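You operate a simulated robot arm through the tools that you are given. There is no shell and no other tool.

You are at the controls of a simulated robot arm. One attempt, no reset.

TASK
Latch the docked pump, prove it to 55 mbar, vent, free the latch and stand it in PASS. Set down upright: green hand pump.

It is judged by the outcome, as a careful person would: the job done as asked, and still so three seconds after it is handed in. It fails if anything else is knocked over, pushed out of place, dropped, spilled or broken.

THE ROBOT
A 6-joint arm with a fingered hand, fixed in place. Base frame: the origin is on the floor under the middle of its stand, x ahead of it, y to its left, z up. Units: m, degrees, N and s.
With the tool pointing down near the work surface it reaches from about 0.5 to 0.78 m from the base axis. Its first joint turns from -166.0 to 166.0 degrees. Payload 4 kg.
The TCP is the grasp point between the finger pads, 0.02 m short of the fingertips. In the tool frame z runs along the fingers and y along their closing line. The gripper opens to 0.14 m; its body begins 0.054 m behind the TCP. The gripper is a hand of 3 fingers: y runs from the thumb to the fingers, the wrist lies at [0, 0, -0.215] in the tool frame, and closing takes about 1.5 s.
Orientation is told as [roll, pitch, yaw] about the base's x, y, z axes, in that order, counted from this pose: with the fingers straight down and closing along the base's y, the tool's x points along the base's -x, its y along +y and its z along -z.

THE INTERFACE
- The arm moves only by the tool apply_moves. Its argument "commands" is a list that holds one entry, the list of rows, each a list of 6 numbers: the shift along the base's x, y, z in cm, then the turn, a rotation vector about the base's x, y, z in degrees. In form: [[[dx, dy, dz, wx, wy, wz], ...]]. A call has 1 to 20 rows; each row shifts and turns the commanded pose from where the row before left it. "fingers" is the gripper command, from -1 (shut) to 1 (fully open), values between in proportion, set as the call begins (left out, the last holds). A row lasts 0.2 s, in which the tool goes at most 0.05 m and 8.6 degrees; a call with a longer step from one row to the next is refused whole, and so is a gripper value outside its range. Where a pose cannot be reached the arm comes as near as it can. A force on the tool above 70 N (or 10 N above the force at the start of the call, whichever is more), or a blocked arm, ends the call early, and 0.2 s more pass. Each finger travels about 0.045 m/s and halts on what it meets, pressing with about 32 N; the grip force reading is that of the motor and also rises with nothing between the fingers. The clock runs only during rows and for 0.2 s after the last one: add rows that do not move to give the fingers time. It gives the time, the measured TCP pose, the force on the tool (base axes), the opening and the grip force at its end, in the units of the frame above (readings bear some noise), with the torque about the TCP (base axes, N m) and any sound that the robot's microphone picked up.
- Cameras (640 x 400 px; columns grow to the right, rows downward): "scene" is fixed at [0.0508, -0.5006, 1.6691]; the picture's right is [0.86, -0.50, 0.00], its down [-0.26, -0.45, -0.86] and it looks along [0.43, 0.74, -0.52] (base axes); focal length 311 px, centre (320, 200). "wrist" rides on the gripper at [0.074, -0.043, -0.079] in the tool frame; the picture's right is [0.50, 0.87, 0.00], its down [-0.59, 0.34, -0.73] and it looks along [-0.64, 0.37, 0.68] (tool axes); focal length 275 px, centre (320, 200).
- grab_frame(camera): a new picture of that camera. No time passes.
- slide_trunk(by): moves the trunk up (or, below 0, down) by that many m; the arm rides with it, the base frame stays. It gives what a move gives, with no picture.
- move_fingers(finger1, finger2, thumb_bend): sets how far each is bent, from 0 (flat) to 100 (curled in); at 30 the hand is open as for a grip, at 70 the pads meet at the TCP. One left out holds its place. A second passes; each finger stops where it meets its share of the squeeze, and holds until it gets a number again. A gripper value or a shape takes the hand back. It gives what a move gives, with no picture; readings hold the bend of each and the force on the fingers (four entries, about 0 where the hand has none), thumb and palm.
- preshape(shape): the hand has 3 fingers and takes this shape, open, in about a second: jaw (thumb against the fingers, like two jaws); tri (thumb and two fingers); tip (a fingertip pinch); poke (one finger out to press); point (the index stretched); flat (the hand flat); cup (the hand cupped); fist (a fist). The gripper value then closes the fingers along that shape, each until it touches; the sizes above hold for jaw. It gives what a move gives, with no picture.
- measure_at(camera, pixels): there is no depth. For up to 12 entries [column, row, z] of the newest picture of that camera ("zoom" is the newest enlarged one), the place [x, y] in the base frame at which the ray of that pixel passes the height z, good to about 0.003 m. No time passes.
- close_up(camera, box): a new picture of the part [left, top, right, bottom] of that camera's present view, enlarged. No time passes.
- sign_off(): hands the job in; it is judged then, once.

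Leave the gripper open and the arm clear of the work at the hand-in unless told otherwise.

The tools are called after "Emit:" as name(argument=value, ...) on one line, values as JSON. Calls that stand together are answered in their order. apply_moves: Moves the arm, as the interface text tells. Its arguments: {"type":"object","properties":{"commands":{"type":"array","items":{"type":"array","items":{"type":"array","items":{"type":"number"}}}},"fingers":{"type":"number"}},"required":["commands"]} The other tools are called the same way: slide_trunk (by) moves the trunk up or down; preshape (shape) gives the hand a shape; move_fingers (finger1, finger2, thumb_bend) moves the fingers one by one; grab_frame (camera) takes a picture; measure_at (camera, pixels) gives the place at which the rays of pixels pass given heights; close_up (camera, box) takes an enlarged picture of a part of a camera's view; sign_off () hands the job in.

At the start:

```text
t: 0.0
tool_pos: [0.2854, 0.2949, 1.3383]
ee_rot: [0.0, 0.1, 0.0]
wrist_force: [0.1, 0.1, -0.6]
torque: [0.03, 0.01, -0.02]
finger_gap: 0.14
gripper_force: 0.0
shape: jaw
bend: [30.0, 30.0, 30.0]
finger forces: [0.1, 0.1, 0.0, 0.0, 0.0, 0.0]
trunk travel left (down, up): [-0.25, 0.34]
```

scene: 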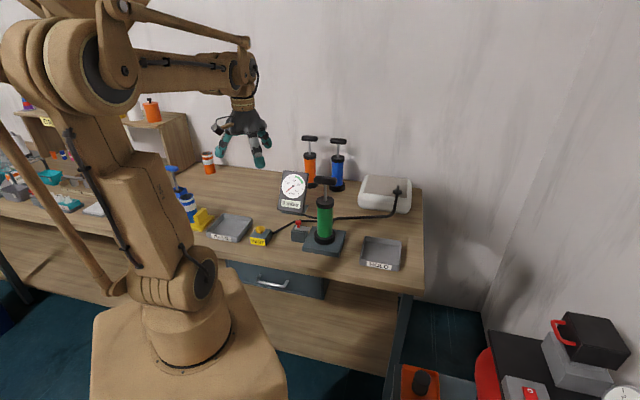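
wrist: 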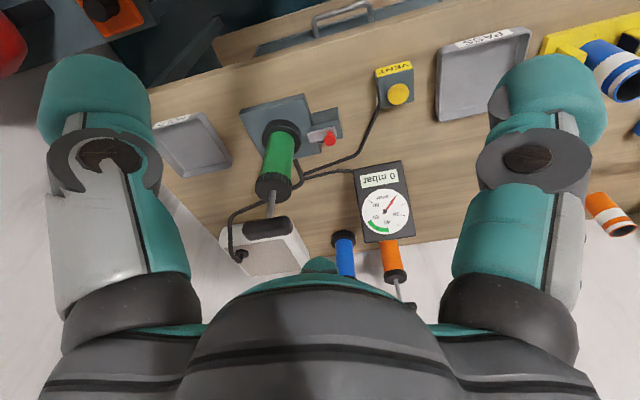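

I see a bench with a green hand pump in a dock, a gauge reading 0 mbar, a yellow VENT button, a red latch lever, and the PASS and HOLD trays. I'll take closer pictures first.

Emit:
close_up(camera="scene", box=[200, 120, 440, 280])

Emit:
close_up(camera="wrist", box=[140, 20, 560, 300])

Emit:
close_up(camera="scene", box=[280, 170, 360, 260])

```text
2.50 times, centred on (320, 200) of scene
```

zoom: 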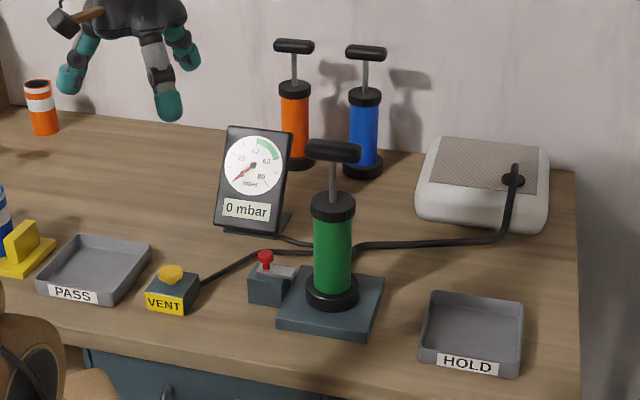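

```text
1.43 times, centred on (350, 160) of wrist
```

zoom: 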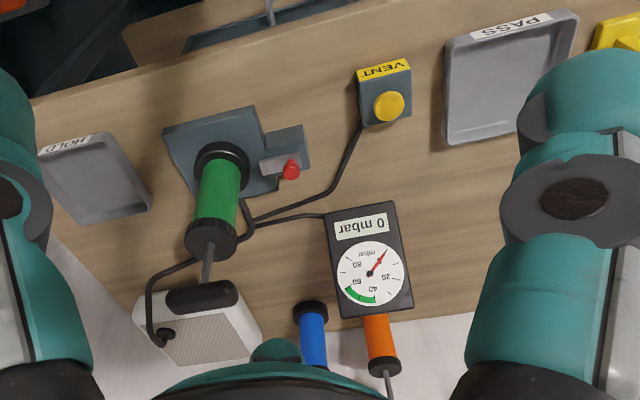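

```text
4.44 times, centred on (320, 215) of scene
```

zoom: 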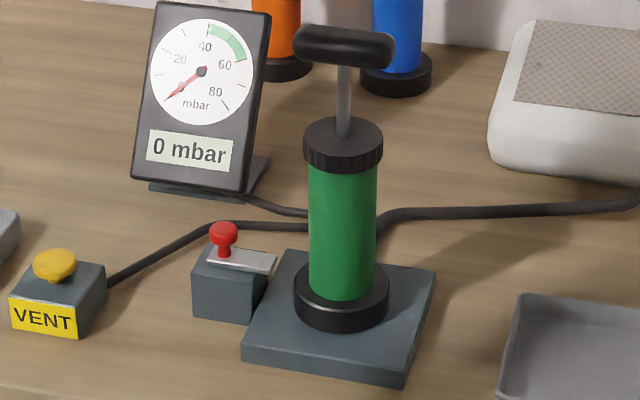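

I'll measure rays of key features from both cameras at two heights, so I can triangulate their true heights. The features are the latch knob at scene (298.2, 222.2) / wrist (329.7, 139), the vent button at scene (260.3, 229) / wrist (398.3, 93.6), and the pump handle at scene (325.4, 180.1) / wrist (267.5, 228.5).

Emit:
measure_at(camera="scene", pixels=[[298.2, 222.2, 0.8], [298.2, 222.2, 1.0], [260.3, 229, 0.8], [260.3, 229, 1.0], [325.4, 180.1, 0.8], [325.4, 180.1, 1.2]])

Emit:
measure_at(camera="wrist", pixels=[[329.7, 139, 0.8], [329.7, 139, 1.0], [398.3, 93.6, 0.8], [398.3, 93.6, 1.0], [267.5, 228.5, 0.8], [267.5, 228.5, 1.2]])

```text
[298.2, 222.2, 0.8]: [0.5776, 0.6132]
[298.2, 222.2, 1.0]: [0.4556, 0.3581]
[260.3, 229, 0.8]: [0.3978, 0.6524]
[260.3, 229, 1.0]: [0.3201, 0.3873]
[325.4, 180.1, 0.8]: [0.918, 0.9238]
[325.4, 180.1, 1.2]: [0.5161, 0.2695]
```

```text
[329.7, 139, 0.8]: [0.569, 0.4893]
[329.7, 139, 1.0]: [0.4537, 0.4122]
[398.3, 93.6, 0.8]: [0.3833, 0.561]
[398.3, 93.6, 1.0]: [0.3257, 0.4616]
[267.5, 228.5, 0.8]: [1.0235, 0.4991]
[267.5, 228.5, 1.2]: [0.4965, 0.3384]
```

Triangulation puts the knob at about (0.491, 0.436, 0.939), the vent at about (0.353, 0.506, 0.91) and the pump handle at about (0.571, 0.361, 1.144). Next I'll look closer at the latch and gauge from the wrist and measure the plate and tray points.

Emit:
close_up(camera="wrist", box=[235, 80, 365, 210])

Emit:
close_up(camera="wrist", box=[340, 40, 440, 120])

Emit:
close_up(camera="scene", box=[285, 210, 350, 260])

```text
3.08 times, centred on (300, 145) of wrist
```

zoom: 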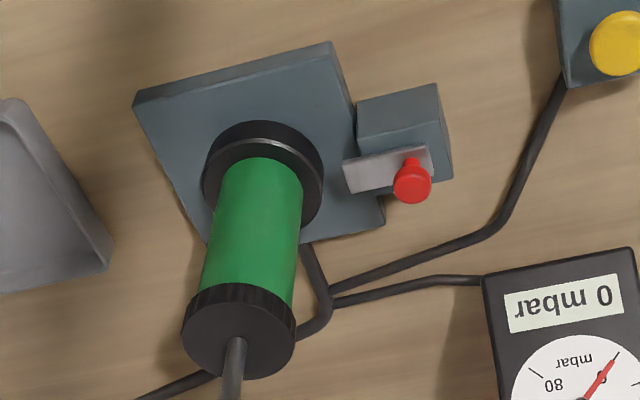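

```text
5.00 times, centred on (390, 80) of wrist
```

zoom: 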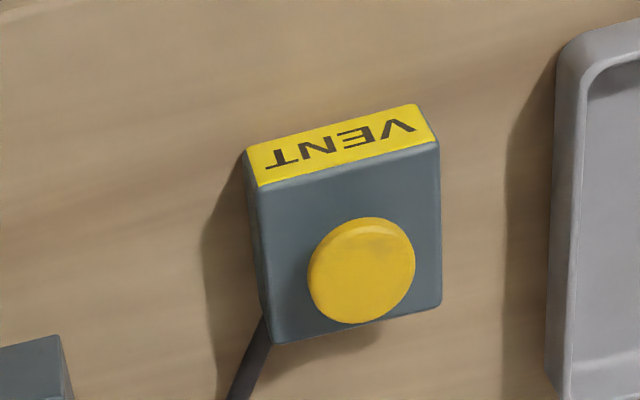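

```text
8.00 times, centred on (318, 235) of scene
```

zoom: 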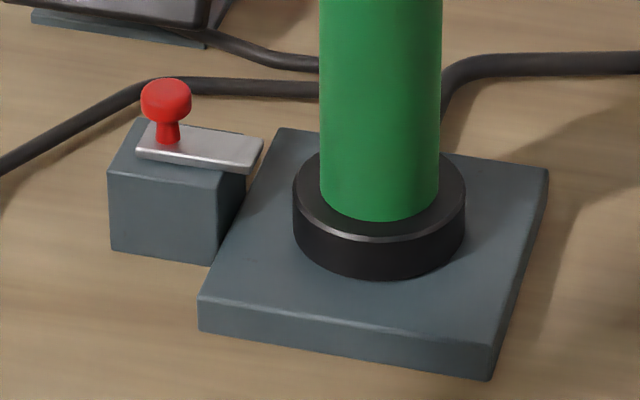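

The latch is a silver slide with a red knob on a block beside the dock, and it slides toward the pump flange. I'll triangulate the dock plate's front corners, the latch block and the PASS tray.

Emit:
measure_at(camera="scene", pixels=[[303, 247.25, 0.8], [303, 247.25, 0.9], [339.25, 253.4, 0.8], [339.25, 253.4, 0.9], [346.5, 231.25, 0.8], [346.5, 231.25, 0.9], [313.4, 226, 0.8], [313.4, 226, 0.9], [325.4, 199.3, 1.0], [325.4, 199.3, 1.1]])

Emit:
measure_at(camera="wrist", pixels=[[303.2, 94.7, 0.8], [303.2, 94.7, 0.9], [239.6, 109.9, 0.8], [239.6, 109.9, 0.9], [273.4, 187.5, 1.0], [273.4, 187.5, 1.1]])

Emit:
close_up(camera="scene", box=[195, 200, 275, 250])

Emit:
close_up(camera="wrist", box=[420, 10, 580, 130])

```text
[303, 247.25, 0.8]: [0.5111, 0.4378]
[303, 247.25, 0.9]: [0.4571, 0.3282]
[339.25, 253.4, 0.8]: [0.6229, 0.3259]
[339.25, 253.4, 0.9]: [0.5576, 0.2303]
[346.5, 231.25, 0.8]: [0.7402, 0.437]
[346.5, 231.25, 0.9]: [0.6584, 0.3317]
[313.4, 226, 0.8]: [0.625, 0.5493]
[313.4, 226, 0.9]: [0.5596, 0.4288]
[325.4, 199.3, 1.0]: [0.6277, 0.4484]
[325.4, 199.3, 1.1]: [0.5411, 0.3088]
```

```text
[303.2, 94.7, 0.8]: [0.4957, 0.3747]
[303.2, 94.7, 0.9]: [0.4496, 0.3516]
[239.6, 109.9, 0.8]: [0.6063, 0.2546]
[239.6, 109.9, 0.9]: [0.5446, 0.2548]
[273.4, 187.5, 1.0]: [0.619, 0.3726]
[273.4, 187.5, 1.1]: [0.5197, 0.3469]
```

```text
8.00 times, centred on (235, 225) of scene
```

zoom: 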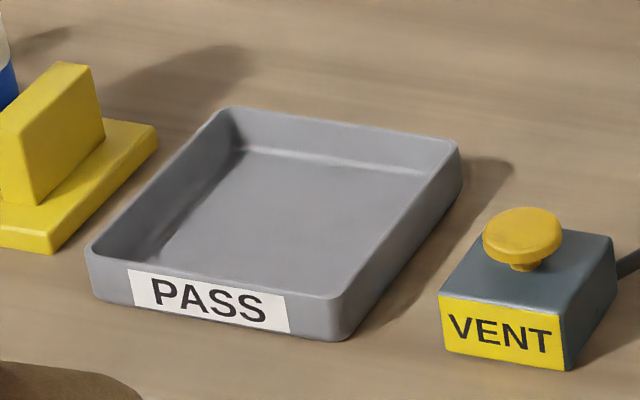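

```text
3.33 times, centred on (500, 70) of wrist
```

zoom: 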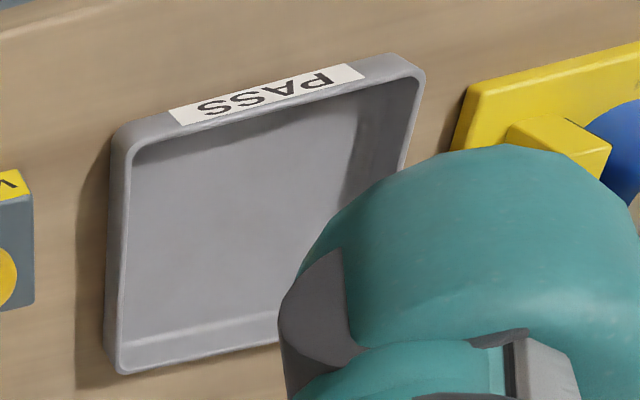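

The dock plate measures as a square turned 45°, centred near (0.576, 0.359) with its top at z≈0.873. So the bench runs along r=(0.707,-0.707), with depth along b=(0.707,0.707). Next I'll measure the PASS tray corners, the block and the latch pieces, and look at the hand.

Emit:
measure_at(camera="scene", pixels=[[206, 231.25, 0.875], [238.1, 238.1, 0.875], [252.5, 218.75, 0.875], [223.1, 213.5, 0.875], [291.6, 256.6, 0.854], [302.75, 234.1, 0.92], [318, 235, 0.89], [260.3, 229, 0.91]])

Emit:
close_up(camera="scene", box=[190, 70, 290, 180])

Emit:
close_up(camera="scene", box=[270, 165, 320, 215])

```text
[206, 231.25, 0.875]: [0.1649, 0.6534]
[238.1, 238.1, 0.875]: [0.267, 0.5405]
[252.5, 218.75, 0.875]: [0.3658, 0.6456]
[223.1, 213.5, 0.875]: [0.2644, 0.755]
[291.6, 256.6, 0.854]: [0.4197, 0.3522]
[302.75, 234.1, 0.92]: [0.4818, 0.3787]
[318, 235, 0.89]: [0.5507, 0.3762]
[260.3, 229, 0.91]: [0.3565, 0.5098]
```

```text
3.64 times, centred on (240, 125) of scene
```

zoom: 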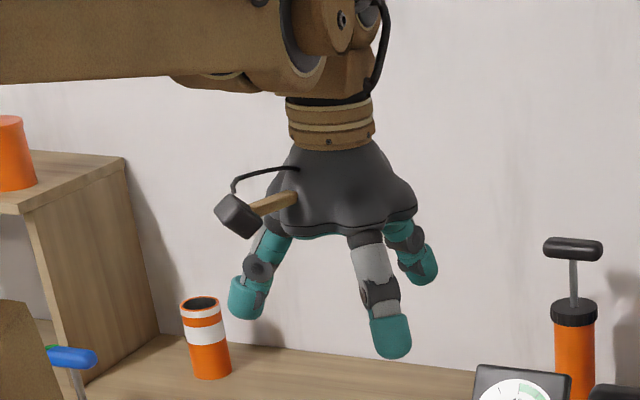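

```text
8.00 times, centred on (295, 190) of scene
```

zoom: 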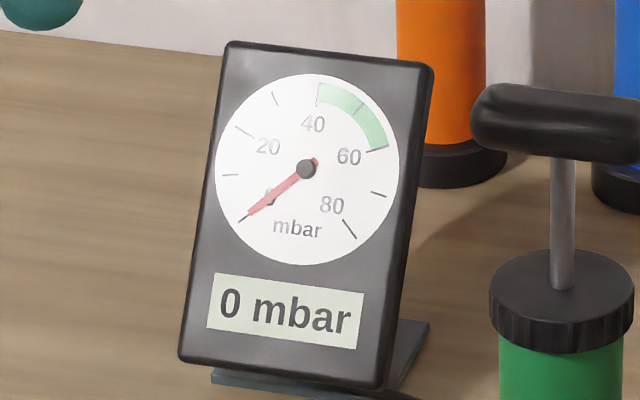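

The PASS tray centre is about (0.266, 0.649), and the gauge's green band covers roughly 42–62. Before approaching I'll try hand shapes here in free air, starting with the "poke" shape to see where the finger sits.

Emit:
preshape(shape="poke")

Emit:
grab_frame(camera="wrist")

Emit:
close_up(camera="scene", box=[190, 70, 290, 180])

```text
t: 0.9
tool_pos: [0.285, 0.2951, 1.3383]
ee_rot: [0.0, 0.0, 0.0]
wrist_force: [0.0, 0.8, 1.1]
torque: [0.01, 0.02, 0.0]
finger_gap: 0.0002
gripper_force: 0.0
shape: poke
bend: [28.0, 28.0, 72.0]
finger forces: [0.1, 0.1, 0.0, 0.0, 0.1, 0.0]
trunk travel left (down, up): [-0.25, 0.34]
```

```text
taken
```

wrist: 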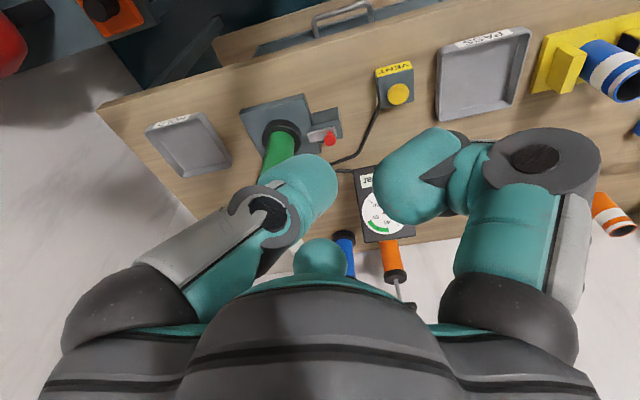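

```text
3.64 times, centred on (240, 125) of scene
```

zoom: 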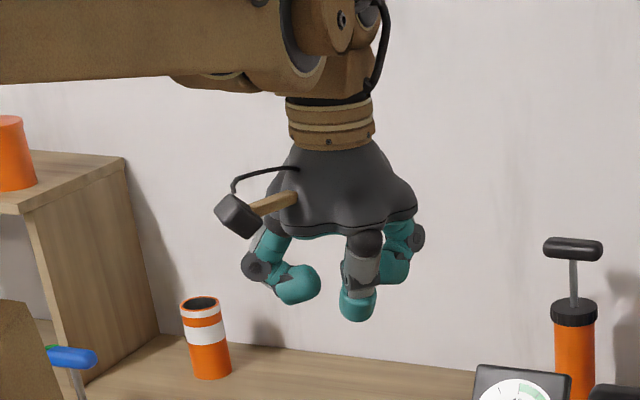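

In "poke", the three fingers curl together around the centre. I'll check "tip" and "point" before choosing.

Emit:
preshape(shape="point")

Emit:
grab_frame(camera="wrist")

Emit:
close_up(camera="scene", box=[190, 70, 290, 180])

Emit:
preshape(shape="tip")

Emit:
grab_frame(camera="wrist")

Emit:
close_up(camera="scene", box=[190, 70, 290, 180])

```text
t: 1.8
tool_pos: [0.285, 0.2958, 1.3391]
ee_rot: [0.1, 0.0, 0.1]
wrist_force: [0.0, -0.9, -0.3]
torque: [-0.02, -0.04, 0.01]
finger_gap: 0.0
gripper_force: 0.1
shape: point
bend: [82.0, 100.0, 56.0]
finger forces: [0.1, 0.0, 0.1, 0.0, 0.0, 0.1]
trunk travel left (down, up): [-0.25, 0.34]
```

```text
taken
```

wrist: 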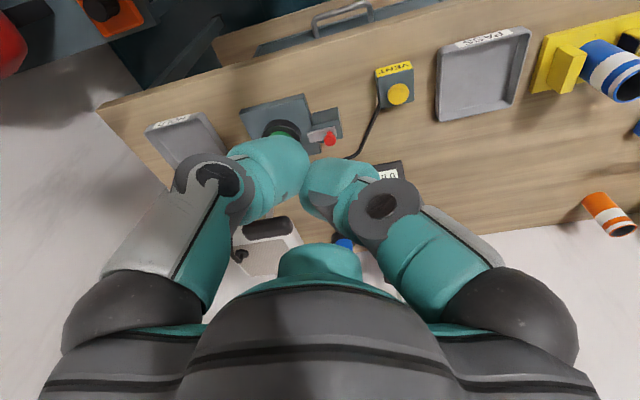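

```text
3.64 times, centred on (240, 125) of scene
```

zoom: 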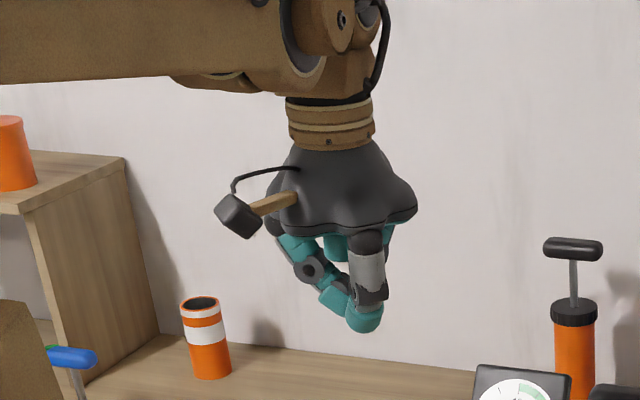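

```text
t: 2.7
tool_pos: [0.2855, 0.2952, 1.339]
ee_rot: [0.0, 0.0, 0.0]
wrist_force: [-0.2, 0.7, 0.1]
torque: [0.02, -0.01, 0.0]
finger_gap: 0.1399
gripper_force: 0.1
shape: tip
bend: [30.0, 30.0, 30.0]
finger forces: [0.1, 0.0, 0.0, 0.1, 0.1, 0.1]
trunk travel left (down, up): [-0.25, 0.34]
```

```text
taken
```

wrist: 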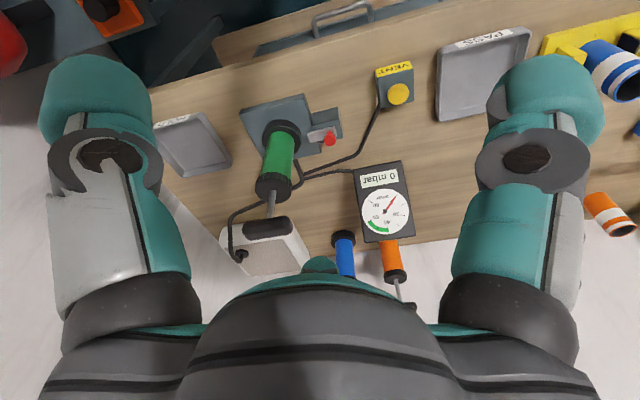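

```text
3.64 times, centred on (240, 125) of scene
```

zoom: 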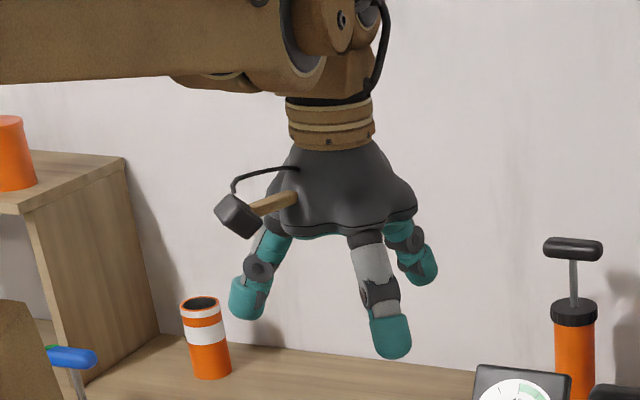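

The hand is a three-finger chuck: thumb at tool -y, fingers at ±60° off +y, and the camera aimed straight at the TCP. I'll go back to jaw and lower to around (0.33, 0.345, 1.12) to view the latch closely.

Emit:
apply_moves(commands=[[[0.75, 0.83, -3.63, 0, 0, 0], [0.75, 0.83, -3.63, 0, 0, 0], [0.75, 0.83, -3.63, 0, 0, 0], [0.75, 0.83, -3.63, 0, 0, 0], [0.75, 0.83, -3.63, 0, 0, 0], [0.75, 0.83, -3.63, 0, 0, 0], [0, 0, 0, 0, 0, 0]]], fingers=1)

Emit:
grab_frame(camera="wrist")

Emit:
grab_frame(camera="scene")

```text
t: 4.3
tool_pos: [0.3282, 0.3416, 1.1213]
ee_rot: [-0.1, -0.1, 0.0]
wrist_force: [0.4, 0.2, 0.8]
torque: [0.0, -0.06, 0.01]
finger_gap: 0.1399
gripper_force: 0.0
shape: tip
bend: [30.0, 30.0, 30.0]
finger forces: [0.1, 0.0, 0.1, 0.0, 0.0, 0.1]
trunk travel left (down, up): [-0.25, 0.34]
```

```text
taken
```

wrist: 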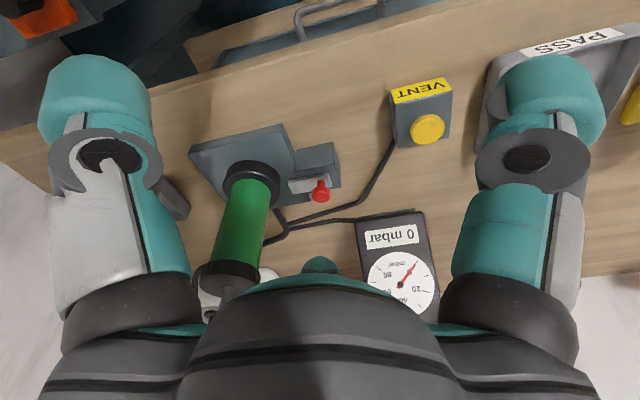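

```text
taken
```

scene: 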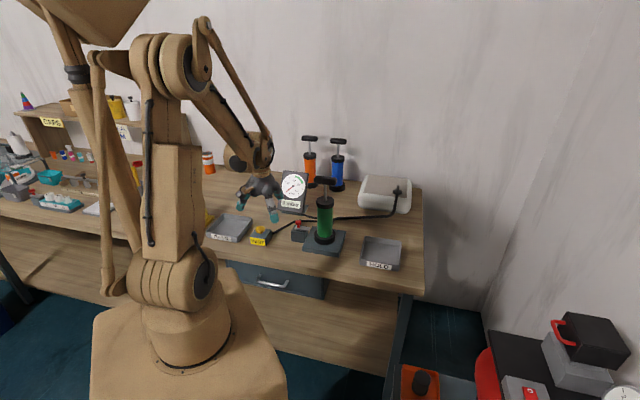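

The latch is now well visible at wrist (320, 190). I'll zoom in there and measure.

Emit:
close_up(camera="wrist", box=[180, 110, 360, 230])

Emit:
close_up(camera="wrist", box=[380, 60, 470, 160])

```text
3.33 times, centred on (270, 170) of wrist
```

zoom: 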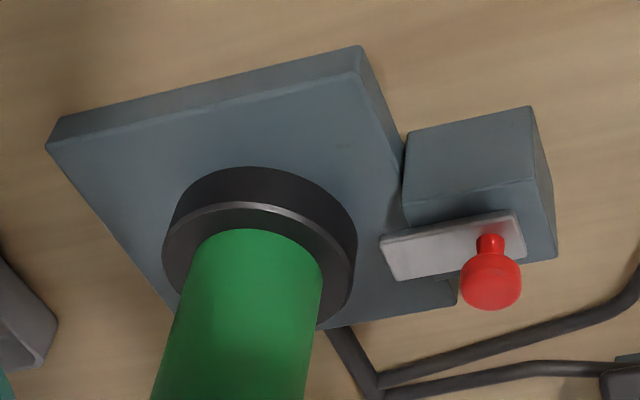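

```text
4.00 times, centred on (425, 110) of wrist
```

zoom: 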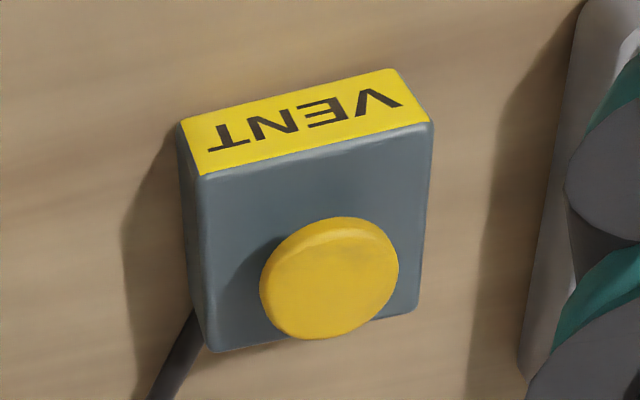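

I'll compute where the knob, silver plate corners, block corners and vent button lie from this closer wrist view.

Emit:
measure_at(camera="wrist", pixels=[[321.3, 194, 0.92], [321.3, 194, 0.96], [321, 182.5, 0.92], [288, 181, 0.92], [292.5, 194.6, 0.92], [331.8, 186.5, 0.92], [294.6, 177.5, 0.914], [339, 165.5, 0.914], [427.5, 128.75, 0.89], [427.5, 128.75, 0.93], [251.4, 173, 0.9], [332.4, 142.4, 0.854]])

Emit:
measure_at(camera="scene", pixels=[[298.6, 222.4, 0.92], [298.6, 222.4, 0.96], [260.3, 229, 0.89], [260.3, 229, 0.93], [291.75, 231.5, 0.914], [305.25, 232.75, 0.914], [291.6, 241.5, 0.854]])

```text
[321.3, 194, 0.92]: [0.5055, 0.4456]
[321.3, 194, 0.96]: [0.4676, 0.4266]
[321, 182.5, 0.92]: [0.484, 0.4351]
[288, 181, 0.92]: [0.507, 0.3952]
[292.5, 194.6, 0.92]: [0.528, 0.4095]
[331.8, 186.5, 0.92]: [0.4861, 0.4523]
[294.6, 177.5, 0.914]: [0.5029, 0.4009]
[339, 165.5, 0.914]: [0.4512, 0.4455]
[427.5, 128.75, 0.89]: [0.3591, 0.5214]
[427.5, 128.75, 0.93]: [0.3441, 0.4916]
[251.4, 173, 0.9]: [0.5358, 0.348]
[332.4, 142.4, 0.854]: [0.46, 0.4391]
```

```text
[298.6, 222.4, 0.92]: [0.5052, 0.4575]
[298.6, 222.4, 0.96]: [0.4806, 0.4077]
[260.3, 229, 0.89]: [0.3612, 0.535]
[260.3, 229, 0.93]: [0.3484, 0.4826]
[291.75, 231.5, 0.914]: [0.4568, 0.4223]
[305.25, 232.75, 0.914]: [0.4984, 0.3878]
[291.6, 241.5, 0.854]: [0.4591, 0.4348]
```

I'll zoom tighter on the knob in both cameras to fix its height and the silver plate's height.

Emit:
close_up(camera="wrist", box=[275, 140, 355, 210])

Emit:
close_up(camera="scene", box=[285, 215, 320, 245])

```text
5.71 times, centred on (315, 175) of wrist
```

zoom: 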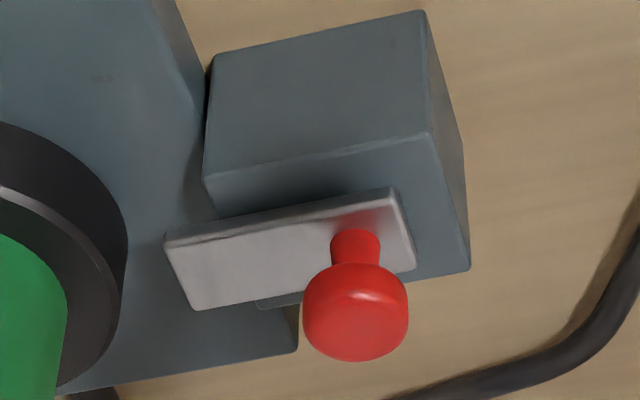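

```text
13.33 times, centred on (302, 230) of scene
```

zoom: 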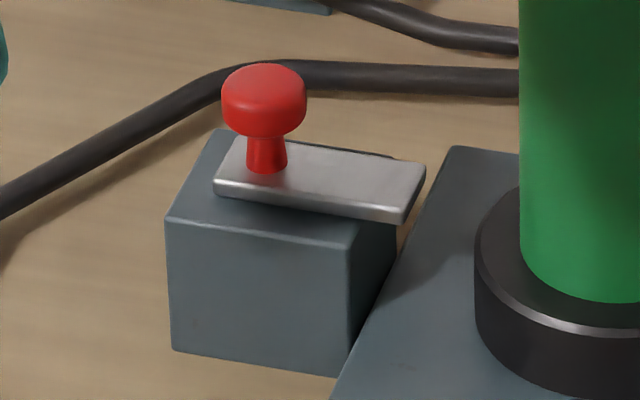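

Emit:
measure_at(camera="wrist", pixels=[[334.25, 163.3, 0.88], [334.25, 163.3, 0.92], [287.9, 182, 0.88], [287.9, 182, 0.92], [331.3, 187.25, 0.88], [331.3, 187.25, 0.92], [292.25, 194.25, 0.88], [292.25, 194.25, 0.92], [321.5, 195, 0.92], [321.5, 195, 0.95]])

Emit:
measure_at(camera="scene", pixels=[[290.5, 231.3, 0.88], [290.5, 231.3, 0.92], [308, 231, 0.88], [308, 231, 0.92], [309.9, 227.6, 0.88], [309.9, 227.6, 0.92], [294.3, 228.7, 0.88], [294.3, 228.7, 0.92], [297.8, 222, 0.92], [297.8, 222, 0.95]])

```text
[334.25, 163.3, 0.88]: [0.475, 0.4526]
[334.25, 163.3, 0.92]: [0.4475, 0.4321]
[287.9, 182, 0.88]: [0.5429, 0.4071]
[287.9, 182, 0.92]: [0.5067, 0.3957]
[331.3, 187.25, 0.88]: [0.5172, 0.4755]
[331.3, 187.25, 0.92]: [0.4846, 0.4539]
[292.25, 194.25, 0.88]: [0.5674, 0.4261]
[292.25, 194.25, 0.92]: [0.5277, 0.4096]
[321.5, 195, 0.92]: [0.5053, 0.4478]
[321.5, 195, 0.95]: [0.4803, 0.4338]
```

```text
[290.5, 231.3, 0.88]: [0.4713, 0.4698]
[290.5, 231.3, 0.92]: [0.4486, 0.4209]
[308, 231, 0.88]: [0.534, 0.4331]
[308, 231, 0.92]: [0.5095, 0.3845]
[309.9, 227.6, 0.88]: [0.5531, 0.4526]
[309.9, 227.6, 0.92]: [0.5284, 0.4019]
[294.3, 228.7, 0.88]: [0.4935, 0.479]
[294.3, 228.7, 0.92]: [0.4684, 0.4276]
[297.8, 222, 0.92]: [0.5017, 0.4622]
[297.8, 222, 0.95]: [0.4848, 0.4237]
```

The latch plate top is at z≈0.910, with the knob head centred at about (0.4915, 0.439, 0.9375). The slide must move about 3–4 cm along (0.707,-0.707). Next I'll check where the gauge body is, so the hand stays clear of it.

Emit:
measure_at(camera="scene", pixels=[[290.6, 203.75, 0.88], [290.6, 203.75, 0.96], [278, 210, 0.86], [278, 210, 0.9], [282, 170.6, 0.95], [282, 170.6, 1.05]])

Emit:
measure_at(camera="wrist", pixels=[[391, 237, 0.88], [391, 237, 0.96], [423, 211, 0.86], [423, 211, 0.9]])

```text
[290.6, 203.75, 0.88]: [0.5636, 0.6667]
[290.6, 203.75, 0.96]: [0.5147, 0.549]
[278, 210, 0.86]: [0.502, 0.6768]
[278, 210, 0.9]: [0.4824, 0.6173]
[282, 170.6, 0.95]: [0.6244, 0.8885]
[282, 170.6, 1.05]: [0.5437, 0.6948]
```

```text
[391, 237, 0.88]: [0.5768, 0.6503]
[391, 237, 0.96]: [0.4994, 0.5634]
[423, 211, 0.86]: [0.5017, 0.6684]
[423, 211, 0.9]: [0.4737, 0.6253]
```

The gauge front sits at b≈0.80, well clear of the hand. I'll move to a pre-grasp above and left of the knob, yawed -15° and leaning 20° away from the pump.

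Emit:
apply_moves(commands=[[[1.9, 1.8, -0.9, 0, 0, -7.5], [1.9, 1.8, -0.9, 0, 0, -7.5], [1.9, 1.8, -0.9, -4.71, -4.71, 0], [1.9, 1.8, -0.9, -4.71, -4.71, 0], [1.9, 1.8, -0.9, -4.71, -4.71, 0], [1.95, 1.8, -1.0, 0, 0, 0], [1.95, 1.8, -1.0, 0, 0, 0], [0, 0, 0, 0, 0, 0], [0, 0, 0, 0, 0, 0]]], fingers=0.2)

Emit:
grab_frame(camera="wrist")

Emit:
grab_frame(camera="scene")

```text
t: 6.3
tool_pos: [0.4641, 0.4715, 1.0552]
ee_rot: [-10.3, -17.2, -13.5]
wrist_force: [-0.1, -0.8, 0.5]
torque: [0.03, -0.02, 0.0]
finger_gap: 0.0843
gripper_force: 0.1
shape: tip
bend: [30.0, 30.0, 29.0]
finger forces: [0.0, 0.0, 0.0, 0.0, 0.0, 0.0]
trunk travel left (down, up): [-0.25, 0.34]
```

```text
taken
```

wrist: 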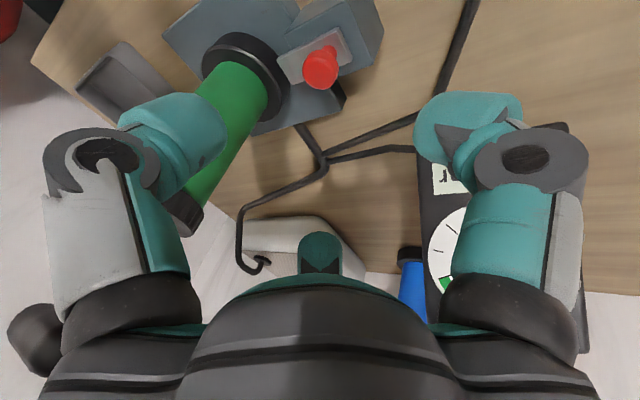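

```text
taken
```

scene: 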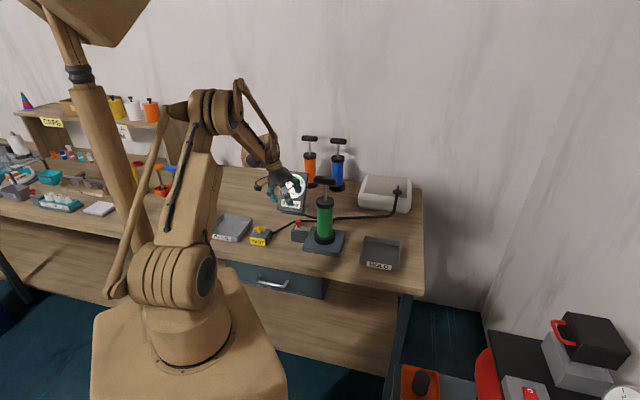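

The hand is at the pre-grasp and the knob is at wrist (321, 67). I'll re-measure the knob from here before descending.

Emit:
close_up(camera="wrist", box=[220, 0, 400, 120])

Emit:
measure_at(camera="wrist", pixels=[[321, 67, 0.93], [321, 67, 0.9375], [321, 67, 0.945], [245, 45, 0.9]])

```text
3.33 times, centred on (310, 60) of wrist
```

zoom: 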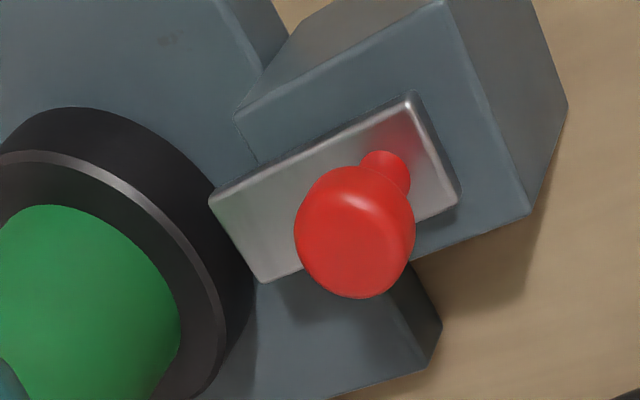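

```text
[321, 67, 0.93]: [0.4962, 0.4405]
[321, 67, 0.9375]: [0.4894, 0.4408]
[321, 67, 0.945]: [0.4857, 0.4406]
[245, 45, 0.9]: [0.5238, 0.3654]
```

The knob measures (0.490, 0.4405, 0.9375), which agrees with before. I'll descend along the tool axis most of the way.

Emit:
apply_moves(commands=[[[0.6, -0.75, -2.6, 0, 0, 0], [0.6, -0.75, -2.6, 0, 0, 0], [0.6, -0.75, -2.6, 0, 0, 0], [0.4, -0.45, -1.4, 0, 0, 0], [0, 0, 0, 0, 0, 0], [0, 0, 0, 0, 0, 0]]])

Emit:
grab_frame(camera="wrist")

Emit:
close_up(camera="scene", box=[250, 160, 350, 260])

```text
t: 7.7
tool_pos: [0.4858, 0.4426, 0.9625]
ee_rot: [-10.3, -17.1, -13.4]
wrist_force: [1.5, -0.9, 0.0]
torque: [0.0, 0.03, 0.0]
finger_gap: 0.0845
gripper_force: 0.1
shape: tip
bend: [30.0, 30.0, 29.0]
finger forces: [0.0, 0.0, 0.0, 0.0, 0.0, 0.1]
trunk travel left (down, up): [-0.25, 0.34]
```

```text
taken
```

wrist: 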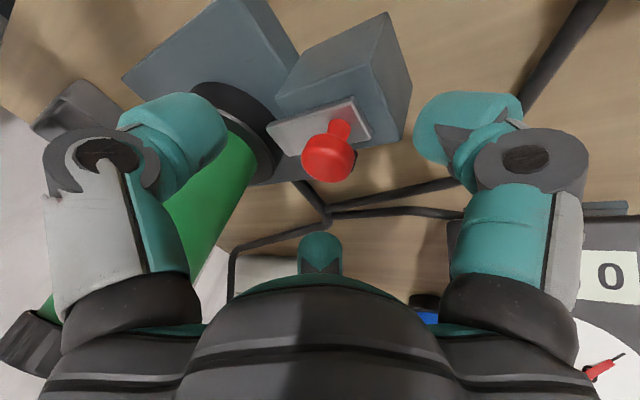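

```text
4.00 times, centred on (300, 210) of scene
```

zoom: 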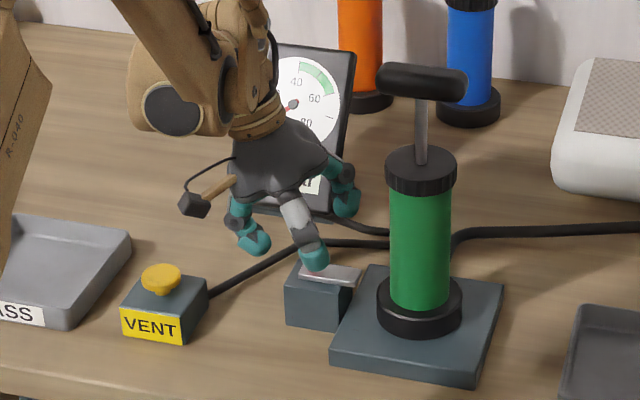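

The knob is between the fingers at wrist (328, 157). I'll measure once more for the last centimetres.

Emit:
measure_at(camera="wrist", pixels=[[328, 157, 0.93], [328, 157, 0.9375], [328, 157, 0.945], [320, 200, 0.9625]])

```text
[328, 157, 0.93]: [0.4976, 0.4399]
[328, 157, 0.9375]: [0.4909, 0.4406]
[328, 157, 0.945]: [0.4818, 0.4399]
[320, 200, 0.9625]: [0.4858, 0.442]
```

I'm 2 cm above the final height. I'll switch to the three-finger "tri" shape here so all three close on the knob, then descend and close.

Emit:
preshape(shape="tri")

Emit:
apply_moves(commands=[[[0.25, -0.1, -0.95, 0, 0, 0], [0.22, -0.13, -1.0, 0, 0, 0], [0, 0, 0, 0, 0, 0], [0, 0, 0, 0, 0, 0], [0, 0, 0, 0, 0, 0]]], fingers=0.1)

Emit:
grab_frame(camera="wrist")

```text
t: 8.6
tool_pos: [0.4862, 0.4435, 0.9639]
ee_rot: [-10.3, -17.2, -13.3]
wrist_force: [0.5, -0.2, 0.3]
torque: [0.01, 0.02, 0.0]
finger_gap: 0.1399
gripper_force: 0.0
shape: tri
bend: [30.0, 30.0, 30.0]
finger forces: [0.1, 0.0, 0.0, 0.1, 0.1, 0.0]
trunk travel left (down, up): [-0.25, 0.34]
```

```text
t: 9.8
tool_pos: [0.4907, 0.4412, 0.9428]
ee_rot: [-10.2, -17.2, -13.4]
wrist_force: [0.4, 0.1, -0.3]
torque: [-0.02, -0.03, -0.01]
finger_gap: 0.0776
gripper_force: 0.0
shape: tri
bend: [32.0, 32.0, 31.0]
finger forces: [0.0, 0.0, 0.0, 0.1, 0.0, 0.0]
trunk travel left (down, up): [-0.25, 0.34]
```

```text
taken
```

wrist: 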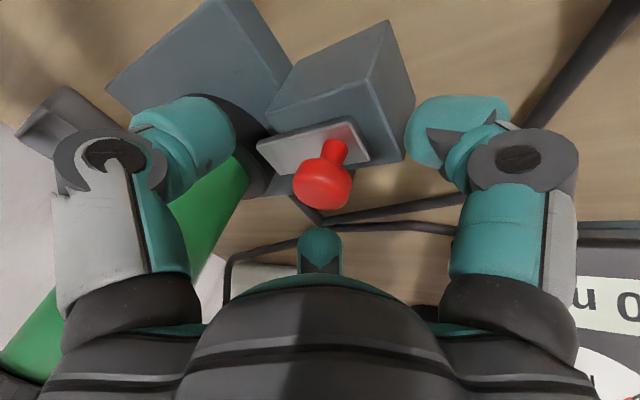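

The knob sits at the hand's centre at wrist (323, 183). I'll close the fingers on it.

Emit:
apply_moves(commands=[[[0, 0, 0, 0, 0, 0], [0, 0, 0, 0, 0, 0], [0, 0, 0, 0, 0, 0], [0, 0, 0, 0, 0, 0], [0, 0, 0, 0, 0, 0], [0, 0, 0, 0, 0, 0], [0, 0, 0, 0, 0, 0]]], fingers=-1)

Emit:
grab_frame(camera="wrist")

```text
t: 11.4
tool_pos: [0.4916, 0.4409, 0.9439]
ee_rot: [-10.4, -17.1, -13.4]
wrist_force: [-3.4, -4.6, -12.4]
torque: [-0.06, 0.03, 0.01]
finger_gap: 0.0193
gripper_force: 31.7
shape: tri
bend: [95.0, 95.0, 54.0]
finger forces: [27.5, 25.9, 0.0, 0.0, 27.7, 0.1]
trunk travel left (down, up): [-0.25, 0.34]
```

```text
taken
```

wrist: 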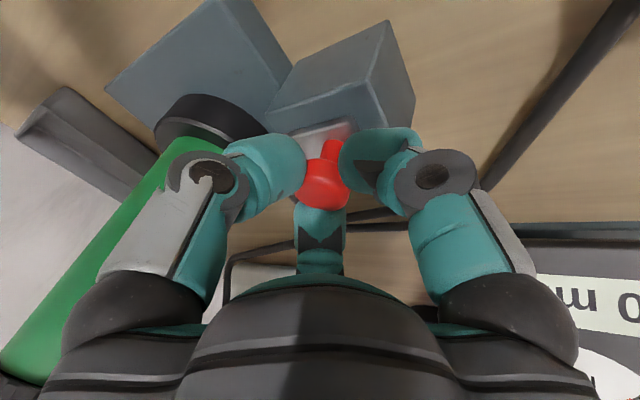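

All three fingers hold the knob at about 27 N each. I'll slide it towards the pump along (0.707,-0.707), 2.5 cm first.

Emit:
apply_moves(commands=[[[0.35, -0.35, 0, 0, 0, 0], [0.35, -0.35, 0, 0, 0, 0], [0.35, -0.35, 0, 0, 0, 0], [0.35, -0.35, 0, 0, 0, 0], [0.35, -0.35, 0, 0, 0, 0], [0, 0, 0, 0, 0, 0]]])

Emit:
grab_frame(camera="wrist")

Emit:
close_up(camera="scene", box=[260, 170, 360, 260])

```text
t: 12.8
tool_pos: [0.5083, 0.4226, 0.9434]
ee_rot: [-10.4, -17.3, -13.5]
wrist_force: [-12.0, -11.3, -24.9]
torque: [-0.09, 0.14, -0.03]
finger_gap: 0.0185
gripper_force: 32.2
shape: tri
bend: [94.0, 94.0, 54.0]
finger forces: [28.1, 22.6, 0.0, 0.0, 28.4, 0.0]
trunk travel left (down, up): [-0.25, 0.34]
```

```text
taken
```

wrist: 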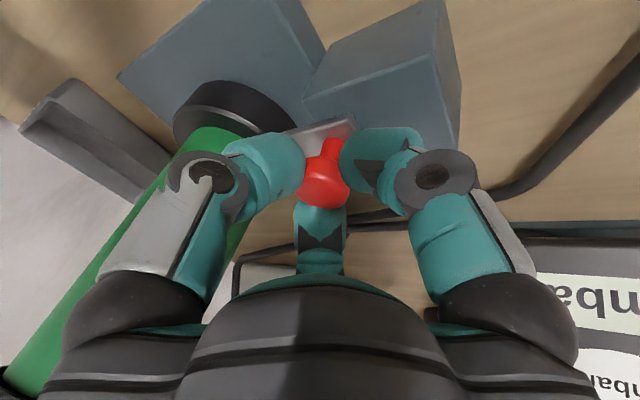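

```text
4.44 times, centred on (310, 215) of scene
```

zoom: 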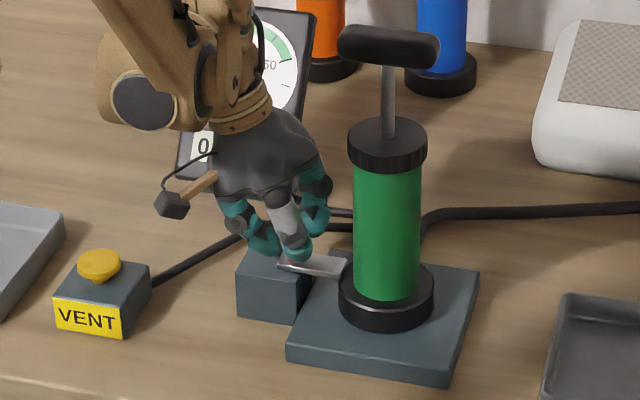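

The slide moves freely, and the plate tip is now at the flange edge. I'll keep sliding in small steps, easing 1 mm down, until it meets its stop.

Emit:
apply_moves(commands=[[[0.25, -0.25, -0.05, 0, 0, 0], [0.25, -0.25, -0.05, 0, 0, 0], [0.25, -0.25, 0, 0, 0, 0], [0.25, -0.25, 0, 0, 0, 0], [0, 0, 0, 0, 0, 0]]])

Emit:
grab_frame(camera="wrist")

Emit:
close_up(camera="scene", box=[280, 200, 350, 260])

```text
t: 14.0
tool_pos: [0.5153, 0.417, 0.9432]
ee_rot: [-10.4, -17.2, -13.4]
wrist_force: [-37.4, 22.6, -11.9]
torque: [0.18, 0.37, 0.02]
finger_gap: 0.0188
gripper_force: 31.7
shape: tri
bend: [52.0, 94.0, 55.0]
finger forces: [34.5, 23.0, 0.0, 0.0, 26.2, 0.1]
trunk travel left (down, up): [-0.25, 0.34]
```

```text
taken
```

wrist: 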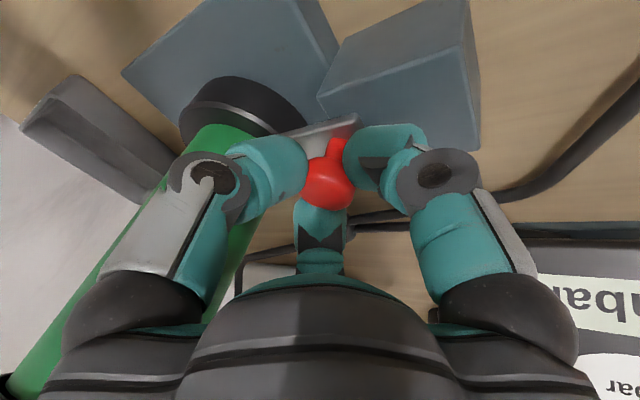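

```text
6.67 times, centred on (315, 230) of scene
```

zoom: 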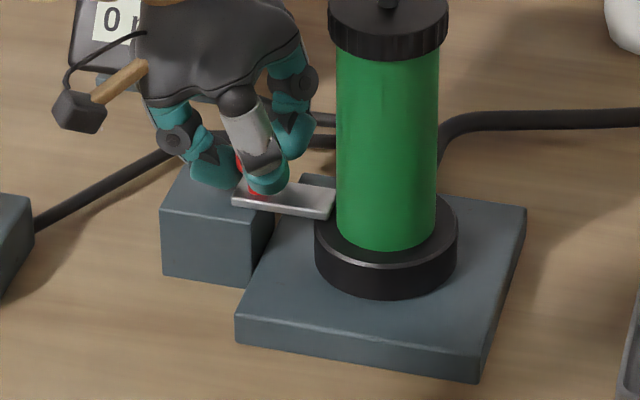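

The force is now about 42 N against the slide direction, and the silver plate overlaps the flange, so the slide is at its stop. I'll relax the command slightly, then open the fingers.

Emit:
apply_moves(commands=[[[-0.2, 0.25, 0, 0, 0, 0], [0, 0, 0, 0, 0, 0]]])

Emit:
apply_moves(commands=[[[0, 0, 0, 0, 0, 0], [0, 0, 0, 0, 0, 0], [0, 0, 0, 0, 0, 0], [0, 0, 0, 0, 0, 0], [0, 0, 0, 0, 0, 0], [0, 0, 0, 0, 0, 0]]], fingers=0.1)

Emit:
grab_frame(camera="wrist")

```text
t: 14.6
tool_pos: [0.5162, 0.4167, 0.9434]
ee_rot: [-10.4, -17.3, -13.5]
wrist_force: [-25.1, 9.8, -9.7]
torque: [0.13, 0.32, 0.1]
finger_gap: 0.0191
gripper_force: 32.0
shape: tri
bend: [51.0, 95.0, 55.0]
finger forces: [33.3, 23.2, 0.0, 0.0, 24.6, 0.1]
trunk travel left (down, up): [-0.25, 0.34]
```

```text
t: 16.0
tool_pos: [0.5151, 0.4164, 0.9433]
ee_rot: [-10.4, -17.1, -13.3]
wrist_force: [0.6, -0.2, -0.6]
torque: [0.04, 0.0, 0.0]
finger_gap: 0.0765
gripper_force: 0.0
shape: tri
bend: [32.0, 32.0, 31.0]
finger forces: [0.0, 0.0, 0.0, 0.1, 0.1, 0.0]
trunk travel left (down, up): [-0.25, 0.34]
```

```text
taken
```

wrist: 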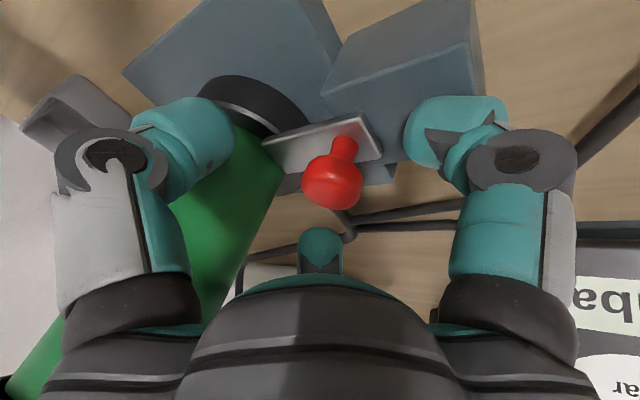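

Released. I'll retreat up along the tool axis to inspect the latch.

Emit:
apply_moves(commands=[[[-0.8, 0.8, 3.0, 0, 0, 0], [-0.8, 0.8, 3.0, 0, 0, 0], [-0.8, 0.8, 3.0, 0, 0, 0], [-0.8, 0.8, 3.0, 0, 0, 0], [0, 0, 0, 0, 0, 0]]])

Emit:
grab_frame(camera="wrist")

Emit:
close_up(camera="scene", box=[285, 210, 350, 260])

```text
t: 17.2
tool_pos: [0.4844, 0.4483, 1.0632]
ee_rot: [-10.3, -17.2, -13.4]
wrist_force: [-0.4, 0.1, 0.9]
torque: [-0.01, 0.03, -0.02]
finger_gap: 0.0768
gripper_force: 0.1
shape: tri
bend: [32.0, 32.0, 31.0]
finger forces: [0.1, 0.1, 0.0, 0.0, 0.0, 0.1]
trunk travel left (down, up): [-0.25, 0.34]
```

```text
taken
```

wrist: 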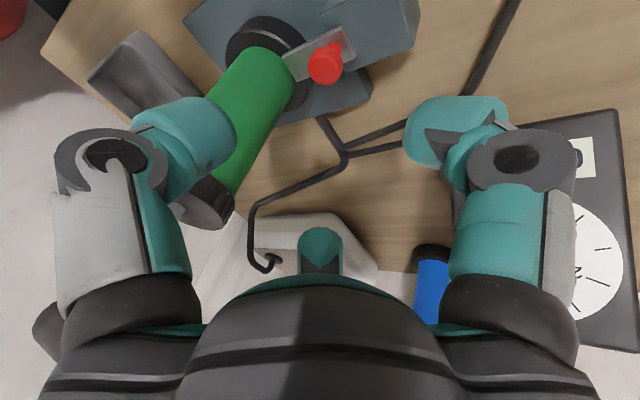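

```text
8.00 times, centred on (318, 235) of scene
```

zoom: 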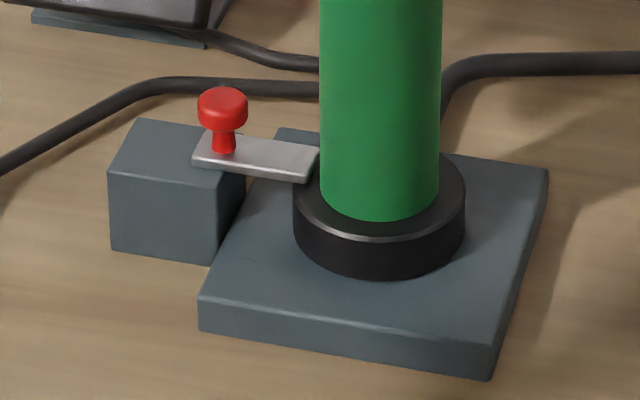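

Emit:
close_up(camera="wrist", box=[210, 0, 400, 120])

Emit:
close_up(camera="scene", box=[295, 215, 330, 245])

```text
3.33 times, centred on (305, 60) of wrist
```

zoom: 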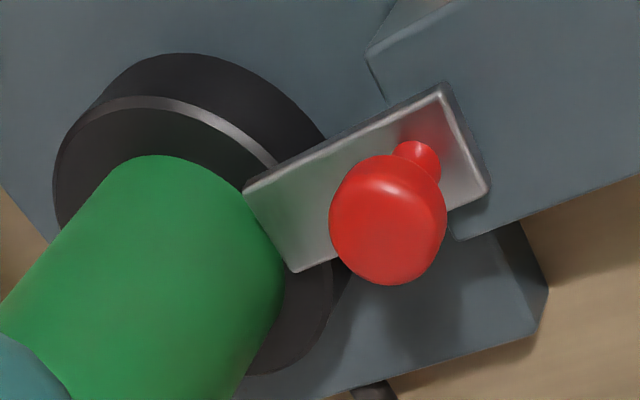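

```text
13.33 times, centred on (312, 230) of scene
```

zoom: 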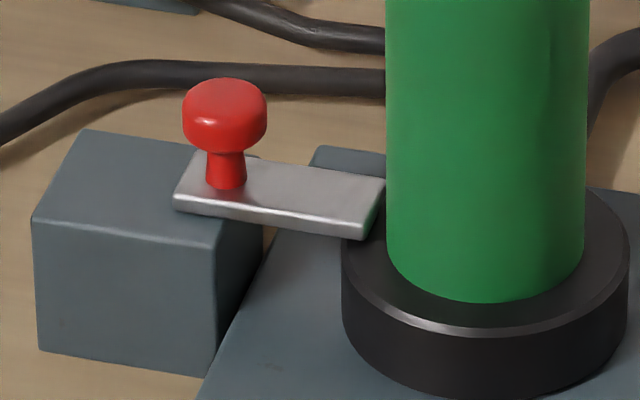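

The latch plate now overlaps the flange, right up to the green body, so it is latched. Next is the pump handle; I'll zoom on it and measure the bar's ends, height and direction.

Emit:
close_up(camera="scene", box=[300, 165, 350, 215])

Emit:
measure_at(camera="scene", pixels=[[325.4, 180.1, 1.144], [325.4, 199.3, 1.067], [315.5, 179.5, 1.144], [334.5, 181, 1.144]])

```text
8.00 times, centred on (325, 190) of scene
```

zoom: 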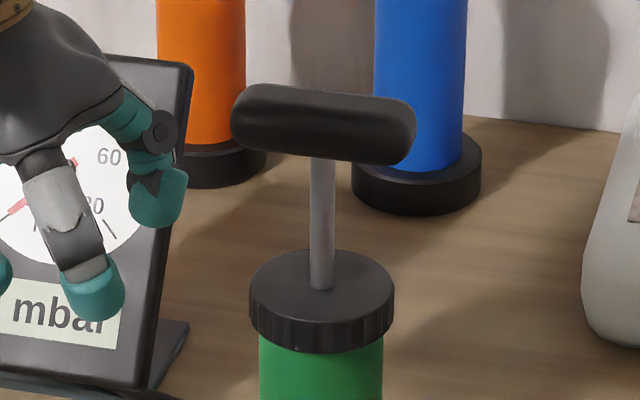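

```text
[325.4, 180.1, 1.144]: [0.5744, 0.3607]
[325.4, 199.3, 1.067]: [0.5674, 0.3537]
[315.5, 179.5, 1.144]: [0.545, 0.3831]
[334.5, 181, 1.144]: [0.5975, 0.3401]
```

The bar centre is at about (0.5745, 0.3605, 1.144), length about 0.082 along r, with the cap top at about 1.06. I'll rise, straighten up, yaw so the thumb faces one bar end and the two fingers straddle the bar, and stop above the handle.

Emit:
apply_moves(commands=[[[0, 0, 4.5, 0, 0, 0], [0, 0, 4.5, 0, 0, 0], [0, 0, 3.6, 4.71, 4.71, 0], [0, 0, 3.6, 4.71, 4.71, 0], [0, 0, 3.6, 4.71, 4.71, 0], [1.12, -1.1, 0, 0, 0, 7.5], [1.12, -1.1, 0, 0, 0, 7.5], [1.12, -1.1, 0, 0, 0, 7.5], [1.12, -1.1, 0, 0, 0, 7.5], [1.12, -1.1, 0, 0, 0, 7.5], [1.12, -1.1, 0, 0, 0, 7.5], [1.12, -1.1, 0, 0, 0, 7.5], [1.12, -1.1, 0, 0, 0, 7.5], [0, 0, 0, 0, 0, 0], [0, 0, 0, 0, 0, 0]]], fingers=1)

Emit:
grab_frame(camera="wrist")

Emit:
grab_frame(camera="scene")

```text
t: 20.4
tool_pos: [0.5742, 0.3609, 1.2625]
ee_rot: [0.0, 0.0, 44.9]
wrist_force: [0.7, -0.3, 0.8]
torque: [0.01, 0.01, -0.04]
finger_gap: 0.14
gripper_force: 0.0
shape: tri
bend: [30.0, 30.0, 30.0]
finger forces: [0.0, 0.1, 0.1, 0.0, 0.0, 0.0]
trunk travel left (down, up): [-0.25, 0.34]
```

```text
taken
```

wrist: 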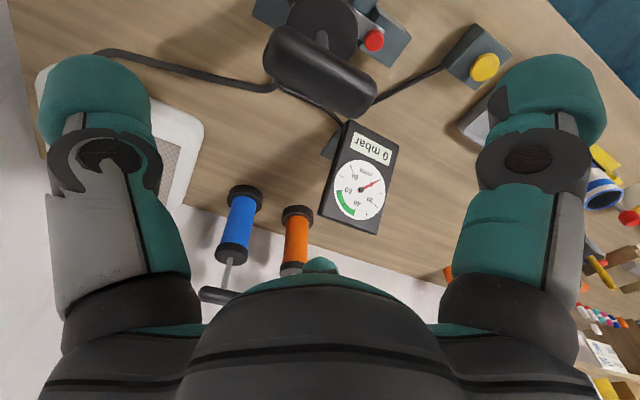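

```text
taken
```

scene: 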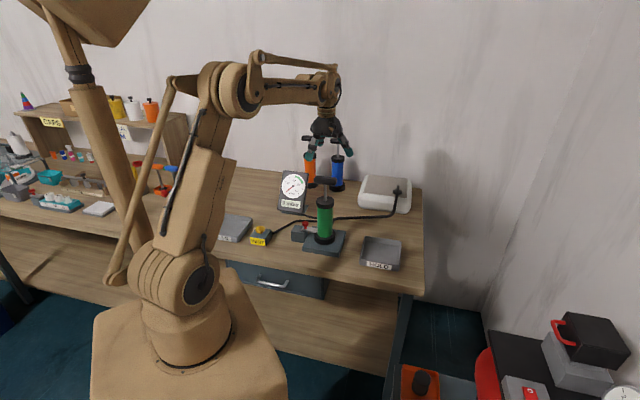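

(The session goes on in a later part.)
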